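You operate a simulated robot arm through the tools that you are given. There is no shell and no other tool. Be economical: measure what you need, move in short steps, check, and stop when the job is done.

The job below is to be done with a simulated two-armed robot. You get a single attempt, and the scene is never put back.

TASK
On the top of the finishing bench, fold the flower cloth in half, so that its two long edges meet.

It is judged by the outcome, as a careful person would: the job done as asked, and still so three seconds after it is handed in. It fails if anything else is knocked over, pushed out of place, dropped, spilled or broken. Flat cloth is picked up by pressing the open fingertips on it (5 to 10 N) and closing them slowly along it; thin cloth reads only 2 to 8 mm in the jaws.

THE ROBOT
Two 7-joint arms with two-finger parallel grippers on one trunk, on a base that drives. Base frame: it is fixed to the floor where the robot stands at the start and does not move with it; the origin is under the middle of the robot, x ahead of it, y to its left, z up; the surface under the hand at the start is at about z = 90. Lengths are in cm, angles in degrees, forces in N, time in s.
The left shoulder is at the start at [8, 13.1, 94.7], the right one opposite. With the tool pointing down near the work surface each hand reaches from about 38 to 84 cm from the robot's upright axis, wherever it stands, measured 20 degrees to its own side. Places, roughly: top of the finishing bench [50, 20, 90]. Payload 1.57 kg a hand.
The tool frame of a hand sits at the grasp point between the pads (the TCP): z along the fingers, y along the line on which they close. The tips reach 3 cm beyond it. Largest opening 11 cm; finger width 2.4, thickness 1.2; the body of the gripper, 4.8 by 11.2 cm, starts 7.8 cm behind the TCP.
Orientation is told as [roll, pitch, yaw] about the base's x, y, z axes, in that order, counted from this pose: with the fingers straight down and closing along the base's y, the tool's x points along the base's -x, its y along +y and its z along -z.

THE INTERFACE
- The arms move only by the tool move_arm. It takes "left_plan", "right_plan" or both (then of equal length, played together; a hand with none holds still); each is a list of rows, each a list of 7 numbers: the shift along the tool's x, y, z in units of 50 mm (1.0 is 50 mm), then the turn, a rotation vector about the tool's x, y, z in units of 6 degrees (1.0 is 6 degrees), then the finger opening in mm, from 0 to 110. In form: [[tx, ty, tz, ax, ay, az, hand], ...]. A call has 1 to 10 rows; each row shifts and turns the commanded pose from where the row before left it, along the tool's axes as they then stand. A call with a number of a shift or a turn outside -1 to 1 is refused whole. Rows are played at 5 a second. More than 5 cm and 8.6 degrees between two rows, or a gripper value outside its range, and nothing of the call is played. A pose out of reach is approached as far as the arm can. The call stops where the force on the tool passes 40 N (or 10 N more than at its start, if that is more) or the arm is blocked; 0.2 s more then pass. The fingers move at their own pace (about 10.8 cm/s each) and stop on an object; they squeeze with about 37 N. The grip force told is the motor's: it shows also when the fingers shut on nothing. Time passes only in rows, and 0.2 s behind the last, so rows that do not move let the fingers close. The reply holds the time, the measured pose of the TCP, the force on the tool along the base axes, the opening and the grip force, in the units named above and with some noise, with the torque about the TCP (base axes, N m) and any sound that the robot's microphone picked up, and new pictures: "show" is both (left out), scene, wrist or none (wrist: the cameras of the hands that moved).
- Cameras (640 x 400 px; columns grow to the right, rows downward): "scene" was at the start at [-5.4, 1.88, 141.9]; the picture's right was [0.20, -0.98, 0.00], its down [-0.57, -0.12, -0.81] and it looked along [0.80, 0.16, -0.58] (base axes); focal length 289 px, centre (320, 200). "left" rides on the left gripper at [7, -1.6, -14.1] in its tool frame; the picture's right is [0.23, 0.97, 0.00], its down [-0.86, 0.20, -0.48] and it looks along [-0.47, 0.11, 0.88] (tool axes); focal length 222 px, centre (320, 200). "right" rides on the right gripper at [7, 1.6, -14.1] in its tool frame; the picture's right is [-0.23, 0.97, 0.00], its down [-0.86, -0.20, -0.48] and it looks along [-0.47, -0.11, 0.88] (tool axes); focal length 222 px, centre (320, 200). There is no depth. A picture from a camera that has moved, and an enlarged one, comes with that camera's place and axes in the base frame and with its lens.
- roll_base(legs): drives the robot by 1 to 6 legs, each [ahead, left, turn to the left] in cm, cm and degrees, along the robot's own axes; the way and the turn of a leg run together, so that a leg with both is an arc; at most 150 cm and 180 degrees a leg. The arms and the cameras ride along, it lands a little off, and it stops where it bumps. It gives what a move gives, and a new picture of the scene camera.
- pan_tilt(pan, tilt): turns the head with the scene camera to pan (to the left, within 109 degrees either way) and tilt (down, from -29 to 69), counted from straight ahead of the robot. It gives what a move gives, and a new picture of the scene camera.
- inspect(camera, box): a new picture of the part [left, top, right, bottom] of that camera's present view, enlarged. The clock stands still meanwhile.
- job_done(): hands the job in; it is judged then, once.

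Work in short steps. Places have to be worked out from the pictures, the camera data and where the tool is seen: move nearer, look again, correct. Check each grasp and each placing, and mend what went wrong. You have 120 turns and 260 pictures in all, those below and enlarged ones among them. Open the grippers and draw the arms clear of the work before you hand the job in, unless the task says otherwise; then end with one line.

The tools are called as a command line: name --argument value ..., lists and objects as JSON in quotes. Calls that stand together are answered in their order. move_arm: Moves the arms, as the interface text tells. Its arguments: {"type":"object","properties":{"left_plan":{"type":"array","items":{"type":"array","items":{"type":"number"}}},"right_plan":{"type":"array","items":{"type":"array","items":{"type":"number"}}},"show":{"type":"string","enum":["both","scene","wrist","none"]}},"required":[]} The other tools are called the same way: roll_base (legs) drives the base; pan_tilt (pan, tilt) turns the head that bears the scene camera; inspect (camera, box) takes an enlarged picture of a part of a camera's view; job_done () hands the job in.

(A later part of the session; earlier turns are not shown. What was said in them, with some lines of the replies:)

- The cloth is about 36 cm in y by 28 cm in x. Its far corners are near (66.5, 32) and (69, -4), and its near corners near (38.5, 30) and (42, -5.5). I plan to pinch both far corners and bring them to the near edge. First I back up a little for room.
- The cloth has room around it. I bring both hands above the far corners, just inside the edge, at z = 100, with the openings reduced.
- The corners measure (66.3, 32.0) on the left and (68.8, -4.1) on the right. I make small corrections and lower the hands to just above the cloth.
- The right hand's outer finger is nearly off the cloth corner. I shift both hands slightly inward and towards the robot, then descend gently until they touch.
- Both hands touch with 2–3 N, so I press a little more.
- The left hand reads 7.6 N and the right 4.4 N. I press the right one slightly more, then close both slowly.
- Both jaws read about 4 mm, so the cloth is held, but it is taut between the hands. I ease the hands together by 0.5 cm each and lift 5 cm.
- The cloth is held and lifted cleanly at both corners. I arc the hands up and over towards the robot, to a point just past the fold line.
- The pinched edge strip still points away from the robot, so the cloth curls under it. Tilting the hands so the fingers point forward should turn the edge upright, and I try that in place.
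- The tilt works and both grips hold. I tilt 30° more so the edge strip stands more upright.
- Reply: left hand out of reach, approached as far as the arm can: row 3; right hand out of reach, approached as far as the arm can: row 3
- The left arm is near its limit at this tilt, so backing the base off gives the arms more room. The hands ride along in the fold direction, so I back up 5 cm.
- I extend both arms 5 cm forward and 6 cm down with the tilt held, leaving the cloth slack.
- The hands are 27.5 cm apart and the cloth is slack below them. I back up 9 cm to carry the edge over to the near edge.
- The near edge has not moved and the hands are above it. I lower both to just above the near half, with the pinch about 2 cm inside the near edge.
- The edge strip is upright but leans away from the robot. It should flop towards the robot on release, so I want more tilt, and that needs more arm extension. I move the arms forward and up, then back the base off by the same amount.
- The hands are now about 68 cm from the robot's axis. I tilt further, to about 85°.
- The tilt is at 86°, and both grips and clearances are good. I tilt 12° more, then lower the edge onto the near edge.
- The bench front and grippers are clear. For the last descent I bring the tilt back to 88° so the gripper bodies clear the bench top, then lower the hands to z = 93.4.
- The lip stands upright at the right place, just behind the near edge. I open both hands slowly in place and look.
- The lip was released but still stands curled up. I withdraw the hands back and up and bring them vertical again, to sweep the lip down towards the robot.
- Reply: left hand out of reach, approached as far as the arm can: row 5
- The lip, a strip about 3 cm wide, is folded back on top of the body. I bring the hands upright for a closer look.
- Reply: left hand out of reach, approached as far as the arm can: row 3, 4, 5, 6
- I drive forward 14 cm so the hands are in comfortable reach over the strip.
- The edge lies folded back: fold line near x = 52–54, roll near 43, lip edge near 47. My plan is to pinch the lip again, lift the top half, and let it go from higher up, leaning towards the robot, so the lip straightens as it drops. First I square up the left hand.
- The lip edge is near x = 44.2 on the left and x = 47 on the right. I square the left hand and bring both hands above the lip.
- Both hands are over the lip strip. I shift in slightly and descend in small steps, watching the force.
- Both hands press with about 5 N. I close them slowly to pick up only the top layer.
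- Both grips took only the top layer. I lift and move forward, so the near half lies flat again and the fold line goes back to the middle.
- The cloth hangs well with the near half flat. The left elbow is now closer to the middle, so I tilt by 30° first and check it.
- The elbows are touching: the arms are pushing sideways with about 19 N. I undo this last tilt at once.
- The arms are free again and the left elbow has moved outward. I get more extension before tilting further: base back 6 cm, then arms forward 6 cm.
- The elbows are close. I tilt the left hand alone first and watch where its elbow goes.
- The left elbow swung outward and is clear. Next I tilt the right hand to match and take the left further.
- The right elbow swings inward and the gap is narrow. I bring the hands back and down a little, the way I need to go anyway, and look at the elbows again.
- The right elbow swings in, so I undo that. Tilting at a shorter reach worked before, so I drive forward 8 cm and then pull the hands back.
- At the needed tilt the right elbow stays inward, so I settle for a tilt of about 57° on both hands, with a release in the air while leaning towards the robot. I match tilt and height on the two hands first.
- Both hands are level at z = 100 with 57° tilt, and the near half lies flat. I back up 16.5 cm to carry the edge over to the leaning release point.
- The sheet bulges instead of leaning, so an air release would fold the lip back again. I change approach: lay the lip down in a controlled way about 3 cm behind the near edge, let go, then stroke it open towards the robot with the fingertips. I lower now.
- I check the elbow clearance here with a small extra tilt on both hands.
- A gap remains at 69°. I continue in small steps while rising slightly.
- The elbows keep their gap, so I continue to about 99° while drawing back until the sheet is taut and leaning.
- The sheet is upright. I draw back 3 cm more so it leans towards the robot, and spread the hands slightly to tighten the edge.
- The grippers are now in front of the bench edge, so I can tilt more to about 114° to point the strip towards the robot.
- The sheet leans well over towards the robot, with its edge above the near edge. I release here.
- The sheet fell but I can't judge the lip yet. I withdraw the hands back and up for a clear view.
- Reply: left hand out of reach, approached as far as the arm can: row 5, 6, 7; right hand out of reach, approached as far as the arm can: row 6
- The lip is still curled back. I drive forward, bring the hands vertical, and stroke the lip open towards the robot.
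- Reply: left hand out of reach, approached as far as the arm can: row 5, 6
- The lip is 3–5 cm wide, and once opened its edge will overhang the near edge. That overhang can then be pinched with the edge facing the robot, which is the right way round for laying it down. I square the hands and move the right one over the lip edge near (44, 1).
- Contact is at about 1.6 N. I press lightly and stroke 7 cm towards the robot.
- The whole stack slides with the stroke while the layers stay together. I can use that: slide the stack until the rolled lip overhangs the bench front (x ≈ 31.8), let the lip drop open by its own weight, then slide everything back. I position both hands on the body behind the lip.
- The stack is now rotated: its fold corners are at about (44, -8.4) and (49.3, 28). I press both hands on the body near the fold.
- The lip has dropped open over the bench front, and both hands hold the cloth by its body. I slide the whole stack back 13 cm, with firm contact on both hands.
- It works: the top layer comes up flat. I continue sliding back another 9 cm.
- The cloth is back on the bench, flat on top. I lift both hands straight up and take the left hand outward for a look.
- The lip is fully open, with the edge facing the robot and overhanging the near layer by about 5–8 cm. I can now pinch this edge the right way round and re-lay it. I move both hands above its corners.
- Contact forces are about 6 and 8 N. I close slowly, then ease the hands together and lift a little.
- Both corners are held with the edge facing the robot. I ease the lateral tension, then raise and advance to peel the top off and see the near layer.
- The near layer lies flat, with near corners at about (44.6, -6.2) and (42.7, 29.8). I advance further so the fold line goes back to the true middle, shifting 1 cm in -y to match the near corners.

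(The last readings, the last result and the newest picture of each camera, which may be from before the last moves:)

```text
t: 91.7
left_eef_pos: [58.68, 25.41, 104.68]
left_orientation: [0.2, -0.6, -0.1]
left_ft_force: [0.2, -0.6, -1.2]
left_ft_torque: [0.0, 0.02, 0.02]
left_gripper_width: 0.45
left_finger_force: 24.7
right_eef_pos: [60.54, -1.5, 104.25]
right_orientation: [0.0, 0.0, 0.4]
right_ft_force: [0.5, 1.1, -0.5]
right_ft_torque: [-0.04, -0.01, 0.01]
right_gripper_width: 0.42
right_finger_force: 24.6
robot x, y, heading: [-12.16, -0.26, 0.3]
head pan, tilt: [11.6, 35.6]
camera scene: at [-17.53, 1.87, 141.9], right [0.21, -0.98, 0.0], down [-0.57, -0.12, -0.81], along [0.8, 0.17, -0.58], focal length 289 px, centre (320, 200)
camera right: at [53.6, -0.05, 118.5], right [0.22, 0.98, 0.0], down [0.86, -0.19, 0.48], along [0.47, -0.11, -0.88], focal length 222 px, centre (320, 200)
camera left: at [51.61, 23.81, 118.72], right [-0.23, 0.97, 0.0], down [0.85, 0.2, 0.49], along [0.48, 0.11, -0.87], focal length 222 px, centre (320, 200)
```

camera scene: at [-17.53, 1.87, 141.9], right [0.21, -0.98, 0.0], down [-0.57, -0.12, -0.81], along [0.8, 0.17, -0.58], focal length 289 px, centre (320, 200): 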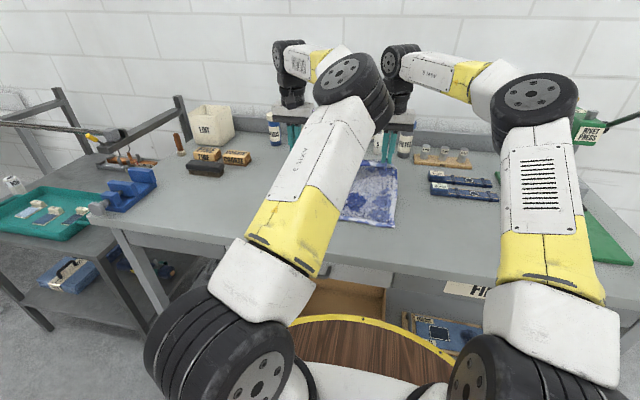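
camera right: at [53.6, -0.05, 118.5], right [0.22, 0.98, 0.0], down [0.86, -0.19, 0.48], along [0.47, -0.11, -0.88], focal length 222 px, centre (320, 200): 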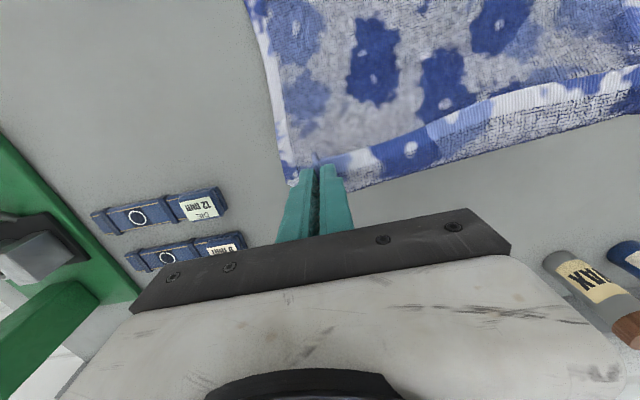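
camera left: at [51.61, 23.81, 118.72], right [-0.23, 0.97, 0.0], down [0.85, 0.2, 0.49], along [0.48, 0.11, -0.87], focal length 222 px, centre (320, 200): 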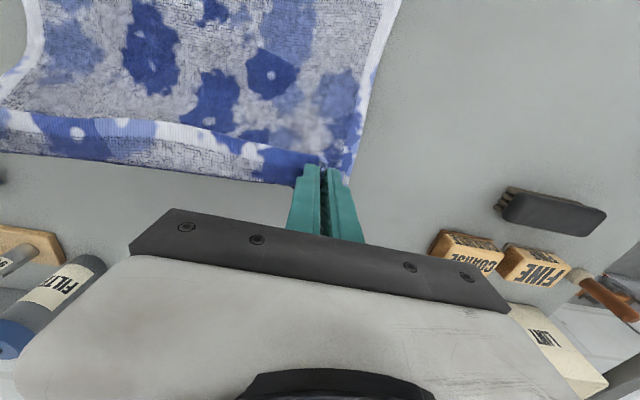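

The fold line is re-laid. I arc the hands back to just above and in front of their targets.

move_arm --left_plan '[[0.47, 0, -0.08, 0, 0, 0, 0], [0.47, 0, -0.08, 0, 0, 0, 0], [0.3, 0, 0.1, 0, 0, 0, 0], [0.3, 0, 0.1, 0, 0, 0, 0], [0.3, 0, 0.25, 0, 0, 0, 0], [0.3, 0, 0.25, 0, 0, 0, 0], [0, 0, 0, 0, 0, 0, 0]]' --right_plan '[[0.45, 0, -0.1, 0, 0, 0, 0], [0.45, 0, -0.1, 0, 0, 0, 0], [0.3, 0, 0.1, 0, 0, 0, 0], [0.3, 0, 0.1, 0, 0, 0, 0], [0.32, 0, 0.22, 0, 0, 0, 0], [0.32, 0, 0.22, 0, 0, 0, 0], [0, 0, 0, 0, 0, 0, 0]]'

```text
t: 93.3
left_eef_pos: [47.96, 25.68, 101.84]
left_orientation: [0.1, -0.7, 0.0]
left_ft_force: [-0.7, -1.7, -0.7]
left_ft_torque: [-0.07, 0.02, -0.02]
left_gripper_width: 0.44
left_finger_force: 25.5
right_eef_pos: [49.58, -1.82, 102.18]
right_orientation: [0.0, 0.1, 0.5]
right_ft_force: [0.5, 2.7, -0.3]
right_ft_torque: [0.08, 0.02, 0.0]
right_gripper_width: 0.4
right_finger_force: 24.5
robot x, y, heading: [-11.94, -0.01, 0.4]
head pan, tilt: [11.6, 35.6]
camera scene: at [-17.53, 1.87, 141.9], right [0.21, -0.98, 0.0], down [-0.57, -0.12, -0.81], along [0.8, 0.17, -0.58], focal length 289 px, centre (320, 200)
camera right: at [42.72, -0.29, 116.52], right [0.22, 0.98, 0.0], down [0.86, -0.19, 0.48], along [0.47, -0.1, -0.88], focal length 222 px, centre (320, 200)
camera left: at [40.8, 23.95, 115.93], right [-0.23, 0.97, 0.0], down [0.85, 0.2, 0.49], along [0.48, 0.11, -0.87], focal length 222 px, centre (320, 200)
```

scene: 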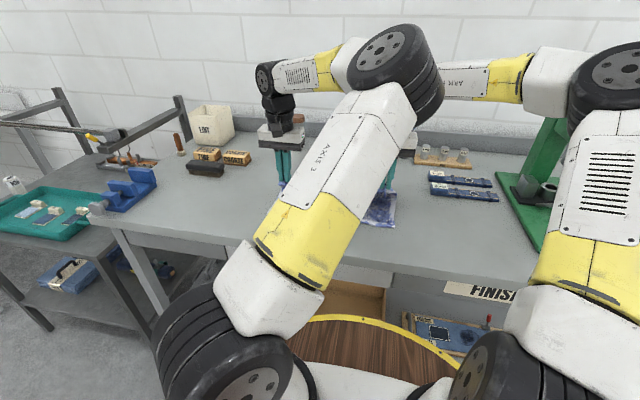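
right: 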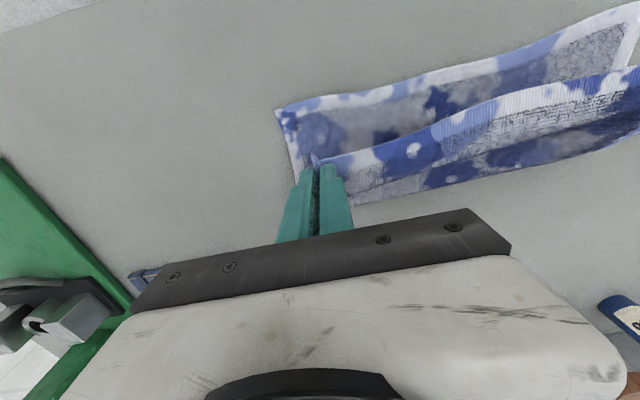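
left: 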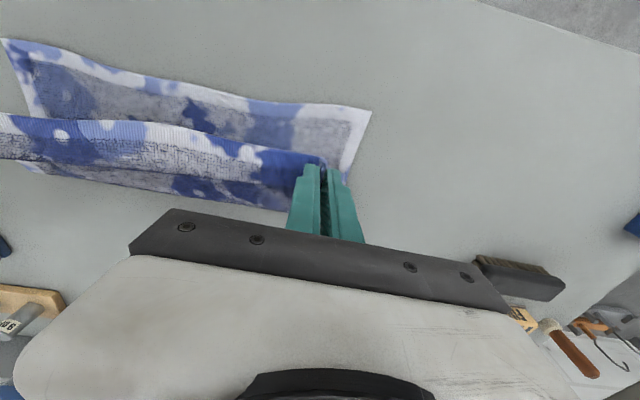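

The near corners are unchanged. I lower along the arc so the top edge lands on the near edge.

move_arm --left_plan '[[0.2, 0, 0.2, 0, 0, 0, 0], [0.2, 0.01, 0.25, 0, 0, 0, 0], [0.17, 0.01, 0.25, 0, 0, 0, 0], [0.12, 0, 0.25, 0, 0, 0, 0], [0.1, 0, 0.25, 0, 0, 0, 0], [0.04, 0, 0.25, 0, 0, 0, 0], [0, 0, 0, 0, 0, 0, 0]]' --right_plan '[[0.2, 0, 0.2, 0, 0, 0, 0], [0.2, 0, 0.27, 0, 0, 0, 0], [0.17, 0, 0.27, 0, 0, 0, 0], [0.12, 0, 0.27, 0, 0, 0, 0], [0.1, 0, 0.27, 0, 0, 0, 0], [0.04, 0, 0.27, 0, 0, 0, 0], [0, 0, 0, 0, 0, 0, 0]]'

```text
t: 94.9
left_eef_pos: [44.01, 25.71, 94.63]
left_orientation: [0.2, -0.7, -0.1]
left_ft_force: [0.5, -4.8, 0.3]
left_ft_torque: [-0.12, -0.04, -0.02]
left_gripper_width: 0.42
left_finger_force: 24.3
right_eef_pos: [45.63, -2.12, 94.14]
right_orientation: [0.0, 0.0, 0.4]
right_ft_force: [0.8, 3.5, 0.6]
right_ft_torque: [0.13, -0.01, 0.01]
right_gripper_width: 0.39
right_finger_force: 24.6
robot x, y, heading: [-12.4, 0.25, 0.7]
head pan, tilt: [11.6, 35.6]
camera scene: at [-17.54, 1.86, 141.9], right [0.21, -0.98, 0.0], down [-0.57, -0.12, -0.81], along [0.8, 0.17, -0.58], focal length 289 px, centre (320, 200)
camera right: at [38.75, -0.46, 108.54], right [0.22, 0.98, 0.0], down [0.86, -0.19, 0.48], along [0.47, -0.1, -0.88], focal length 222 px, centre (320, 200)
camera left: at [36.86, 24.09, 108.54], right [-0.23, 0.97, 0.0], down [0.85, 0.2, 0.49], along [0.48, 0.11, -0.87], focal length 222 px, centre (320, 200)
```

scene: 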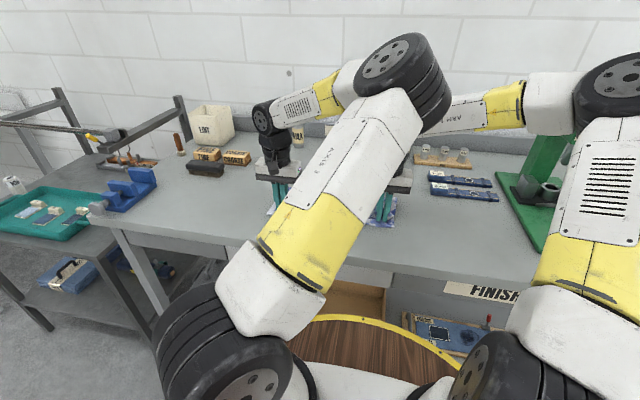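
right: 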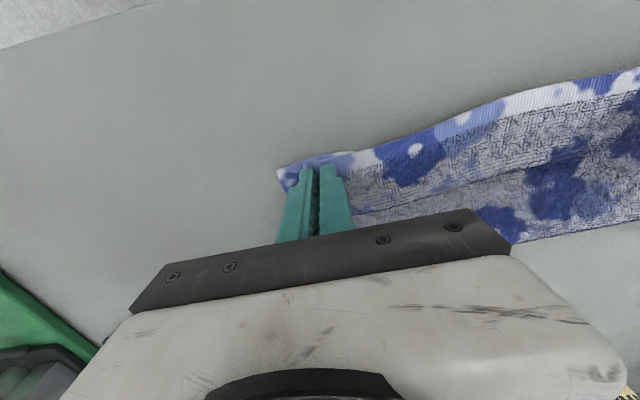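
left: 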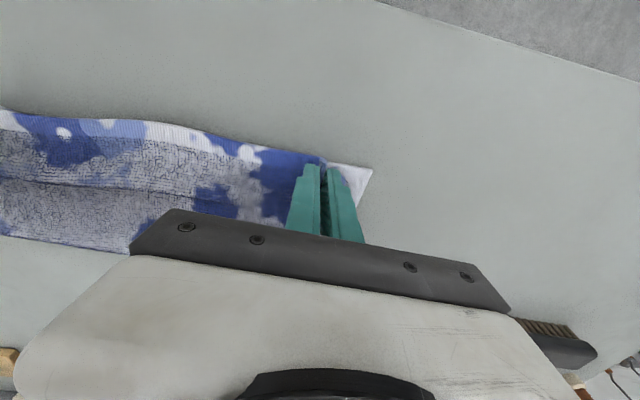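

The edges line up. I lower to light contact, open the hands and lift straight up.

move_arm --left_plan '[[0, 0, 0.08, 0, 0, 0, 0], [0, 0, 0, 0, 0, 0, 8], [0, 0, 0, 0, 0, 0, 16], [0, 0, 0, 0, 0, 0, 26], [0, 0, -0.3, 0, 0, 0, 26], [0, 0, -0.6, 0, 0, 0, 26], [0, 0, -0.8, 0, 0, 0, 26]]' --right_plan '[[0, 0, 0.0, 0, 0, 0, 0], [0, 0, 0, 0, 0, 0, 8], [0, 0, 0, 0, 0, 0, 16], [0, 0, 0, 0, 0, 0, 26], [0, 0, -0.3, 0, 0, 0, 26], [0, 0, -0.6, 0, 0, 0, 26], [0, 0, -0.8, 0, 0, 0, 26]]' --show "wrist"

```text
t: 96.5
left_eef_pos: [43.67, 25.72, 102.78]
left_orientation: [0.2, -0.6, 0.0]
left_ft_force: [1.1, -0.6, 0.2]
left_ft_torque: [0.02, 0.07, 0.04]
left_gripper_width: 2.59
left_finger_force: 0.2
right_eef_pos: [45.41, -2.0, 102.92]
right_orientation: [0.0, 0.0, 0.4]
right_ft_force: [0.1, -0.1, -0.3]
right_ft_torque: [-0.04, 0.04, 0.0]
right_gripper_width: 2.63
right_finger_force: 0.0
robot x, y, heading: [-12.1, 0.28, 0.3]
head pan, tilt: [11.6, 35.6]
camera right: at [38.57, -0.55, 117.15], right [0.22, 0.98, 0.0], down [0.86, -0.19, 0.48], along [0.47, -0.11, -0.88], focal length 222 px, centre (320, 200)
camera left: at [36.54, 24.0, 116.74], right [-0.23, 0.97, 0.0], down [0.85, 0.2, 0.49], along [0.48, 0.11, -0.87], focal length 222 px, centre (320, 200)
```

right: 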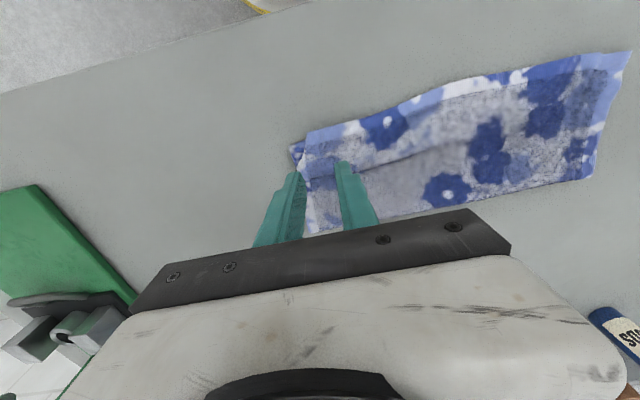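
left: 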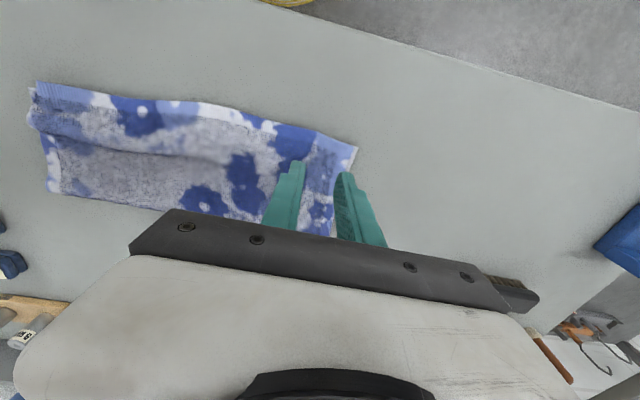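

The cloth is released. I take the hands up and outward for a clear view.

move_arm --left_plan '[[0, 0.5, -0.6, 0, 0, 0, 26], [0, 0.8, -0.4, 0, 0, 0, 26], [0, 0.9, 0, 0, 0, 0, 26], [0, 0.8, 0, 0, 0, 0, 26], [0, 0.5, 0, 0, 0, 0, 26]]' --right_plan '[[0.2, -0.5, -0.6, 0, 0, 0, 26], [0.2, -0.5, -0.4, 0, 0, 0, 26], [0.2, -0.6, 0, 0, 0, 0, 26], [0, -0.6, 0, 0, 0, 0, 26], [0, 0, 0, 0, 0, 0, 26]]'

inspect --camera "scene" --box '[256, 180, 408, 275]'

inspect --camera "right" --box '[360, 20, 640, 200]'

```text
t: 97.7
left_eef_pos: [43.75, 43.02, 108.02]
left_orientation: [0.2, -0.7, -0.2]
left_ft_force: [0.8, -0.5, -0.1]
left_ft_torque: [0.02, 0.03, -0.02]
left_gripper_width: 2.59
left_finger_force: 0.0
right_eef_pos: [42.65, -13.31, 107.92]
right_orientation: [0.0, 0.0, 0.4]
right_ft_force: [0.0, -0.8, 0.0]
right_ft_torque: [-0.01, 0.01, -0.01]
right_gripper_width: 2.59
right_finger_force: 0.1
robot x, y, heading: [-12.06, 0.08, 0.2]
head pan, tilt: [11.6, 35.6]
camera scene: at [-17.55, 1.83, 141.9], right [0.21, -0.98, 0.0], down [-0.57, -0.12, -0.81], along [0.8, 0.17, -0.58], focal length 289 px, centre (320, 200)
camera right: at [35.72, -11.8, 122.25], right [0.22, 0.98, 0.0], down [0.86, -0.19, 0.48], along [0.47, -0.1, -0.88], focal length 222 px, centre (320, 200)
camera left: at [36.61, 41.35, 121.98], right [-0.23, 0.97, 0.0], down [0.85, 0.2, 0.49], along [0.48, 0.11, -0.87], focal length 222 px, centre (320, 200)
```

scene: 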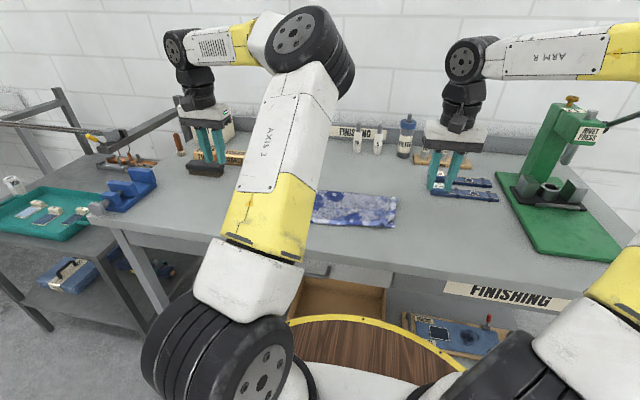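
right: 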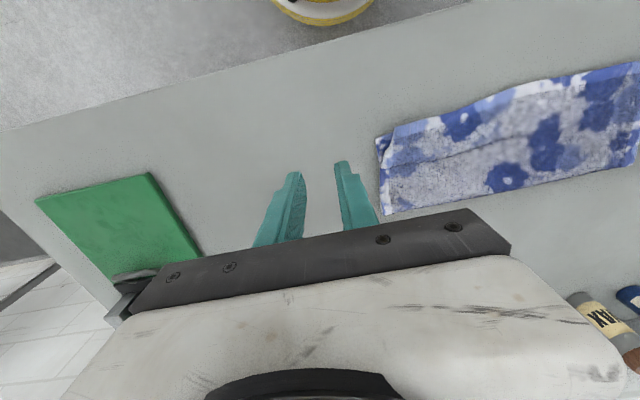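
left: 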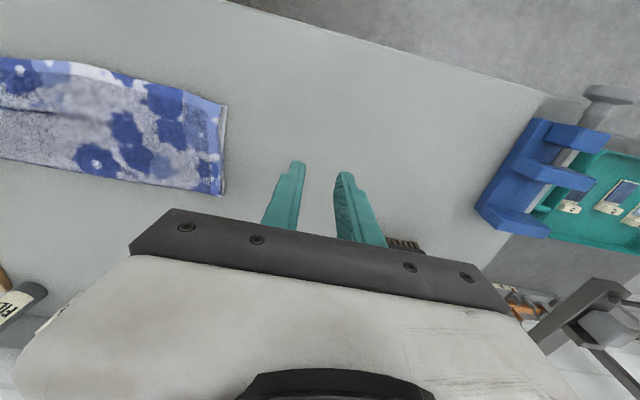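

```text
4.21 times, centred on (332, 228) of scene
camera zoom: at [-17.55, 1.83, 141.9], right [0.21, -0.98, 0.0], down [-0.57, -0.12, -0.81], along [0.8, 0.17, -0.58], focal length 1216 px, centre (270, 84)
```

zoom: 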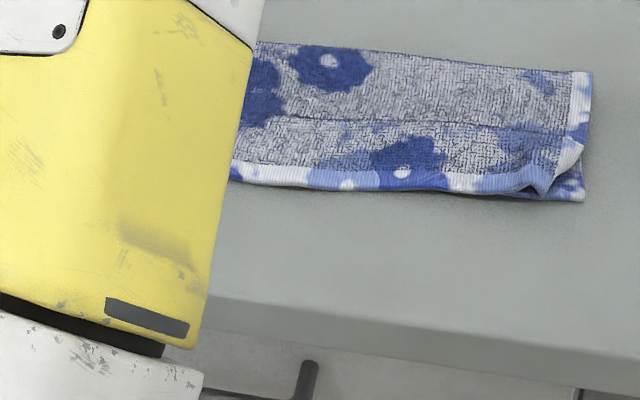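

```text
2.22 times, centred on (500, 110) of right
camera zoom: at [35.72, -11.8, 122.25], right [0.22, 0.98, 0.0], down [0.86, -0.19, 0.48], along [0.47, -0.1, -0.88], focal length 494 px, centre (-80, 400)
```

zoom: 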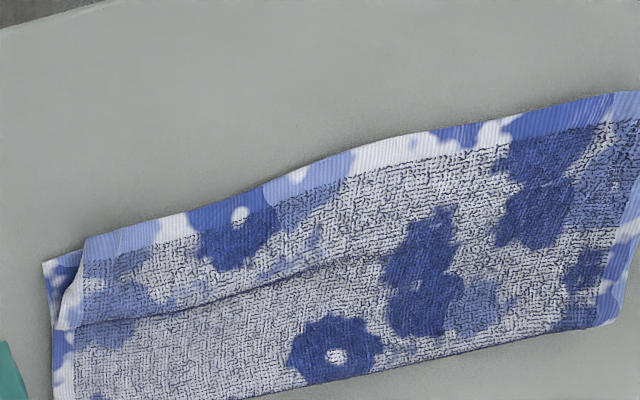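

The edges meet along most of the length, but the right corner has a small tuck. I check the left end too.

inspect --camera "left" --box '[0, 30, 260, 210]'

inspect --camera "right" --box '[360, 110, 456, 170]'

inspect --camera "scene" --box '[360, 195, 408, 235]'

```text
2.22 times, centred on (130, 120) of left
camera zoom: at [36.61, 41.35, 121.98], right [-0.23, 0.97, 0.0], down [0.85, 0.2, 0.49], along [0.48, 0.11, -0.87], focal length 494 px, centre (742, 378)
```

zoom: 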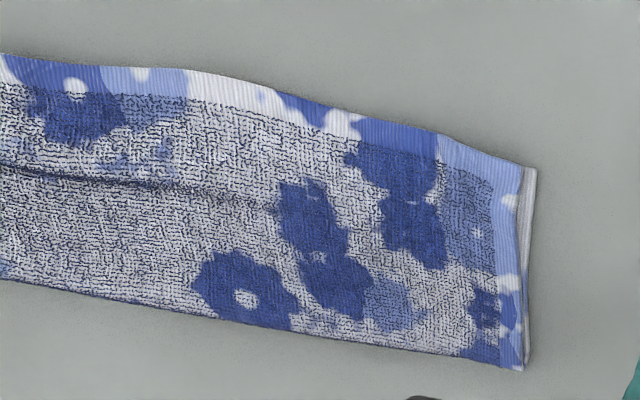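

```text
6.67 times, centred on (408, 140) of right
camera zoom: at [35.72, -11.8, 122.25], right [0.22, 0.98, 0.0], down [0.86, -0.19, 0.48], along [0.47, -0.1, -0.88], focal length 1481 px, centre (-267, 600)
```

zoom: 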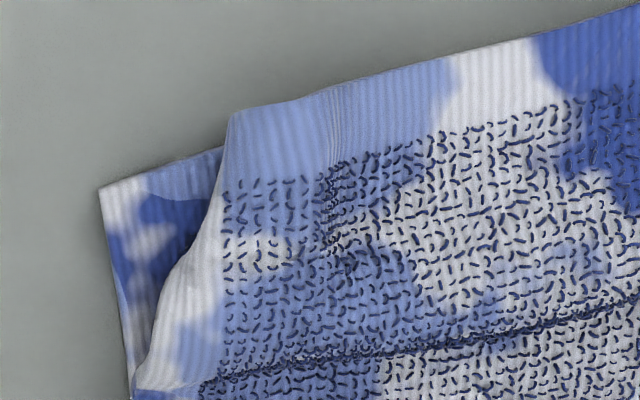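

```text
10.00 times, centred on (384, 215) of scene
camera zoom: at [-17.55, 1.83, 141.9], right [0.21, -0.98, 0.0], down [-0.57, -0.12, -0.81], along [0.8, 0.17, -0.58], focal length 2887 px, centre (-320, 50)
```

zoom: 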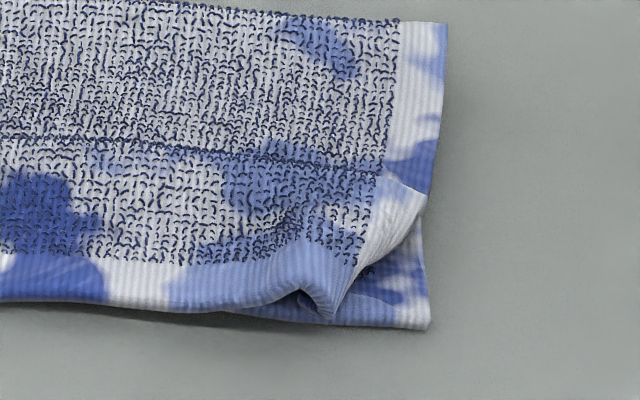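

The left end is neat. At the right corner I press closed fingertips on the pucker and open them, which spreads the corner outward without shifting the stack.

move_arm --right_plan '[[-0.12, 0.6, 0, 0, 0, 0, 0], [-0.12, 0.6, 0, 0, 0, 0, 0], [-0.12, 0.6, 0.4, 0, 0, 0, 0], [-0.11, 0.54, 0.6, 0, 0, 0, 0], [0, 0, 0.6, 0, 0, 0, 0], [0, 0, 0.6, 0, 0, 0, 0], [0, 0, 0, 0, 0, 0, 0]]' --show "wrist"

```text
t: 99.3
left_eef_pos: [43.71, 43.07, 108.0]
left_orientation: [0.1, -0.7, -0.1]
left_ft_force: [-0.2, -0.5, 0.8]
left_ft_torque: [0.0, 0.05, 0.01]
left_gripper_width: 2.61
left_finger_force: 0.0
right_eef_pos: [45.02, -0.91, 97.0]
right_orientation: [0.0, 0.0, 0.4]
right_ft_force: [0.2, 0.5, 0.3]
right_ft_torque: [0.03, -0.02, 0.02]
right_gripper_width: 0.0
right_finger_force: 21.3
robot x, y, heading: [-12.08, 0.11, 0.1]
head pan, tilt: [11.6, 35.6]
camera right: at [38.1, 0.59, 111.41], right [0.22, 0.98, 0.0], down [0.86, -0.19, 0.48], along [0.47, -0.11, -0.88], focal length 222 px, centre (320, 200)
```

right: 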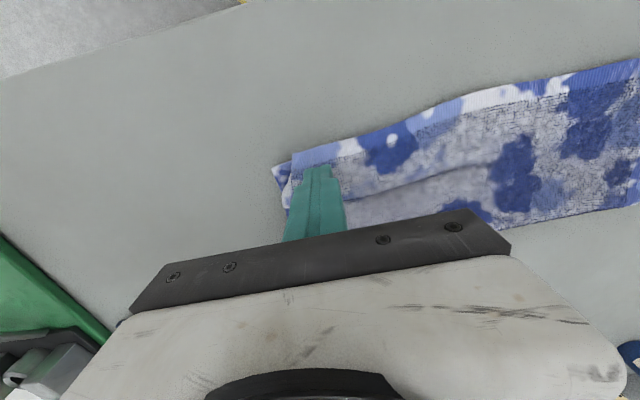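

move_arm --right_plan '[[0.02, -0.16, 0.4, 0, 0, 0, 0], [0, 0, 0.14, 0, 0, 0, 0], [0, 0, 0.04, 0, 0, 0, 0], [0, 0, 0, 0, 0, 0, 0]]' --show "none"

```text
t: 100.3
left_eef_pos: [43.73, 43.0, 107.95]
left_orientation: [0.2, -0.7, -0.1]
left_ft_force: [0.0, 0.1, 0.4]
left_ft_torque: [0.04, 0.02, 0.02]
left_gripper_width: 2.6
left_finger_force: 0.1
right_eef_pos: [45.06, -1.9, 94.01]
right_orientation: [0.1, 0.0, 0.4]
right_ft_force: [-0.8, 0.0, 1.4]
right_ft_torque: [0.01, 0.01, -0.01]
right_gripper_width: 0.01
right_finger_force: 21.0
robot x, y, heading: [-12.51, 0.0, 0.3]
head pan, tilt: [11.6, 35.6]
```

Light contact at 1.4 N. I press a touch more, spread slowly, then lift.

move_arm --right_plan '[[0, 0, 0.03, 0, 0, 0, 0], [0, 0, 0, 0, 0, 0, 6], [0, 0, 0, 0, 0, 0, 14], [0, 0, 0, 0, 0, 0, 22], [0, 0, 0, 0, 0, 0, 30], [0, 0, 0, 0, 0, 0, 38], [0, 0, 0, 0, 0, 0, 46], [0, 0, -0.3, 0, 0, 0, 46], [0, 0, -0.7, 0, 0, 0, 46], [0, 0, -0.8, 0, 0, 0, 46]]' --show "wrist"

inspect --camera "right" --box '[230, 90, 470, 240]'

```text
t: 102.5
left_eef_pos: [43.81, 43.04, 108.04]
left_orientation: [0.2, -0.7, -0.2]
left_ft_force: [0.2, 0.6, 0.7]
left_ft_torque: [0.0, 0.0, 0.01]
left_gripper_width: 2.63
left_finger_force: 0.0
right_eef_pos: [45.1, -1.64, 102.83]
right_orientation: [0.0, 0.1, 0.4]
right_ft_force: [0.8, -0.6, -0.7]
right_ft_torque: [0.01, 0.01, -0.01]
right_gripper_width: 4.61
right_finger_force: 0.0
robot x, y, heading: [-11.84, -0.16, 0.4]
head pan, tilt: [11.6, 35.6]
camera right: at [38.18, -0.24, 117.07], right [0.22, 0.98, 0.0], down [0.86, -0.19, 0.48], along [0.47, -0.1, -0.88], focal length 222 px, centre (320, 200)
```

right: 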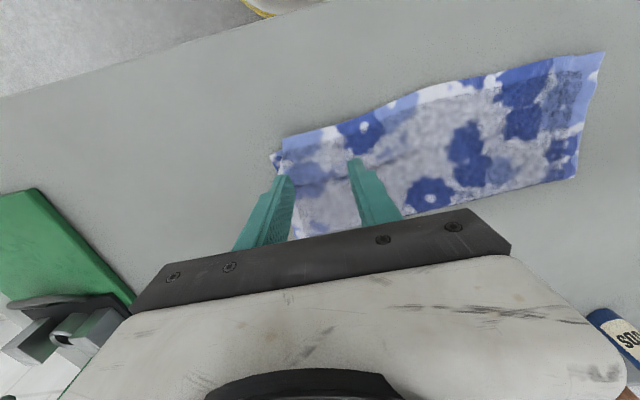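

```text
2.67 times, centred on (350, 165) of right
camera zoom: at [38.18, -0.24, 117.07], right [0.22, 0.98, 0.0], down [0.86, -0.19, 0.48], along [0.47, -0.1, -0.88], focal length 592 px, centre (240, 293)
```

zoom: 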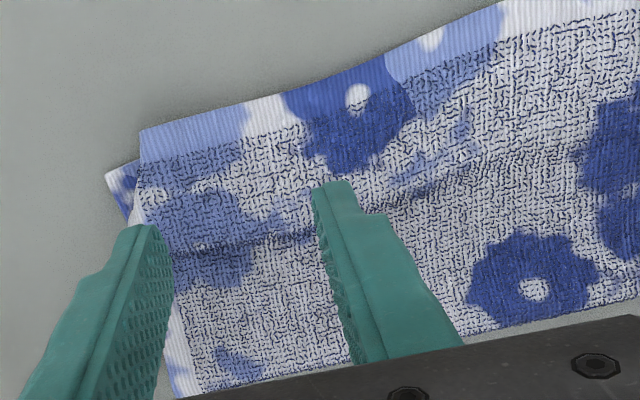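

The pucker is flattened. I move the right hand away and check the result.

move_arm --right_plan '[[0.2, -0.5, -0.6, 0, 0, 0, 46], [0.2, -0.5, -0.4, 0, 0, 0, 46], [0.2, -0.6, 0, 0, 0, 0, 46], [0, -0.6, 0, 0, 0, 0, 46], [0, 0, 0, 0, 0, 0, 46]]' --show "none"

inspect --camera "scene" --box '[304, 175, 416, 245]'

inspect --camera "right" --box '[360, 20, 640, 200]'

```text
t: 103.7
left_eef_pos: [43.74, 43.04, 107.96]
left_orientation: [0.2, -0.8, -0.1]
left_ft_force: [0.3, 0.1, -0.6]
left_ft_torque: [-0.05, -0.01, 0.01]
left_gripper_width: 2.59
left_finger_force: 0.0
right_eef_pos: [42.01, -12.79, 107.66]
right_orientation: [0.0, 0.0, 0.6]
right_ft_force: [0.3, -0.7, -0.3]
right_ft_torque: [0.01, 0.02, 0.0]
right_gripper_width: 4.59
right_finger_force: 0.1
robot x, y, heading: [-11.87, 0.13, 0.1]
head pan, tilt: [11.6, 35.6]
```

```text
5.71 times, centred on (360, 210) of scene
camera zoom: at [-17.54, 1.87, 141.9], right [0.21, -0.98, 0.0], down [-0.57, -0.12, -0.81], along [0.8, 0.17, -0.58], focal length 1650 px, centre (91, 143)
```

zoom: 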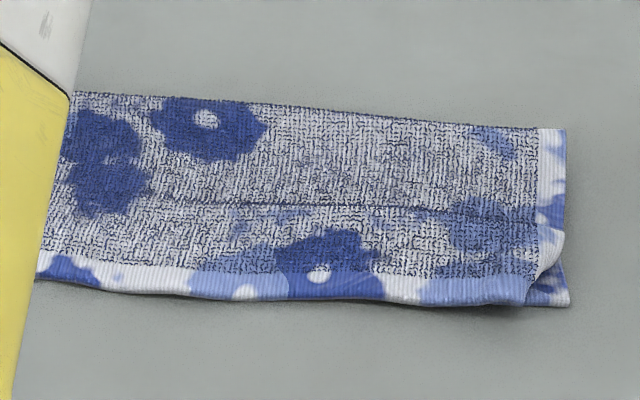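

```text
2.22 times, centred on (500, 110) of right
camera zoom: at [35.16, -11.24, 122.01], right [0.22, 0.98, 0.0], down [0.86, -0.19, 0.48], along [0.47, -0.1, -0.88], focal length 494 px, centre (-80, 400)
```

zoom: 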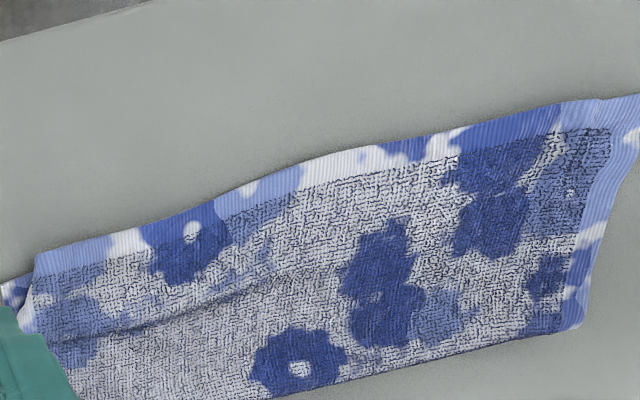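

The cloth is folded in half. Its long edges meet within about 1 cm, though near the right corner the top layer sits about 2 cm in along its length. The grippers are open and clear, and nothing else on the bench has moved.

job_done

```text
The job is handed in.
```

I folded the flower cloth in half on the finishing bench. The long edges meet to within about 1 cm along most of their length, and the top layer's right-hand corner sits about 2 cm in from the end. The cloth lies a few centimetres further back than where it started, both grippers are open and clear, and I saw nothing else on the bench out of place.
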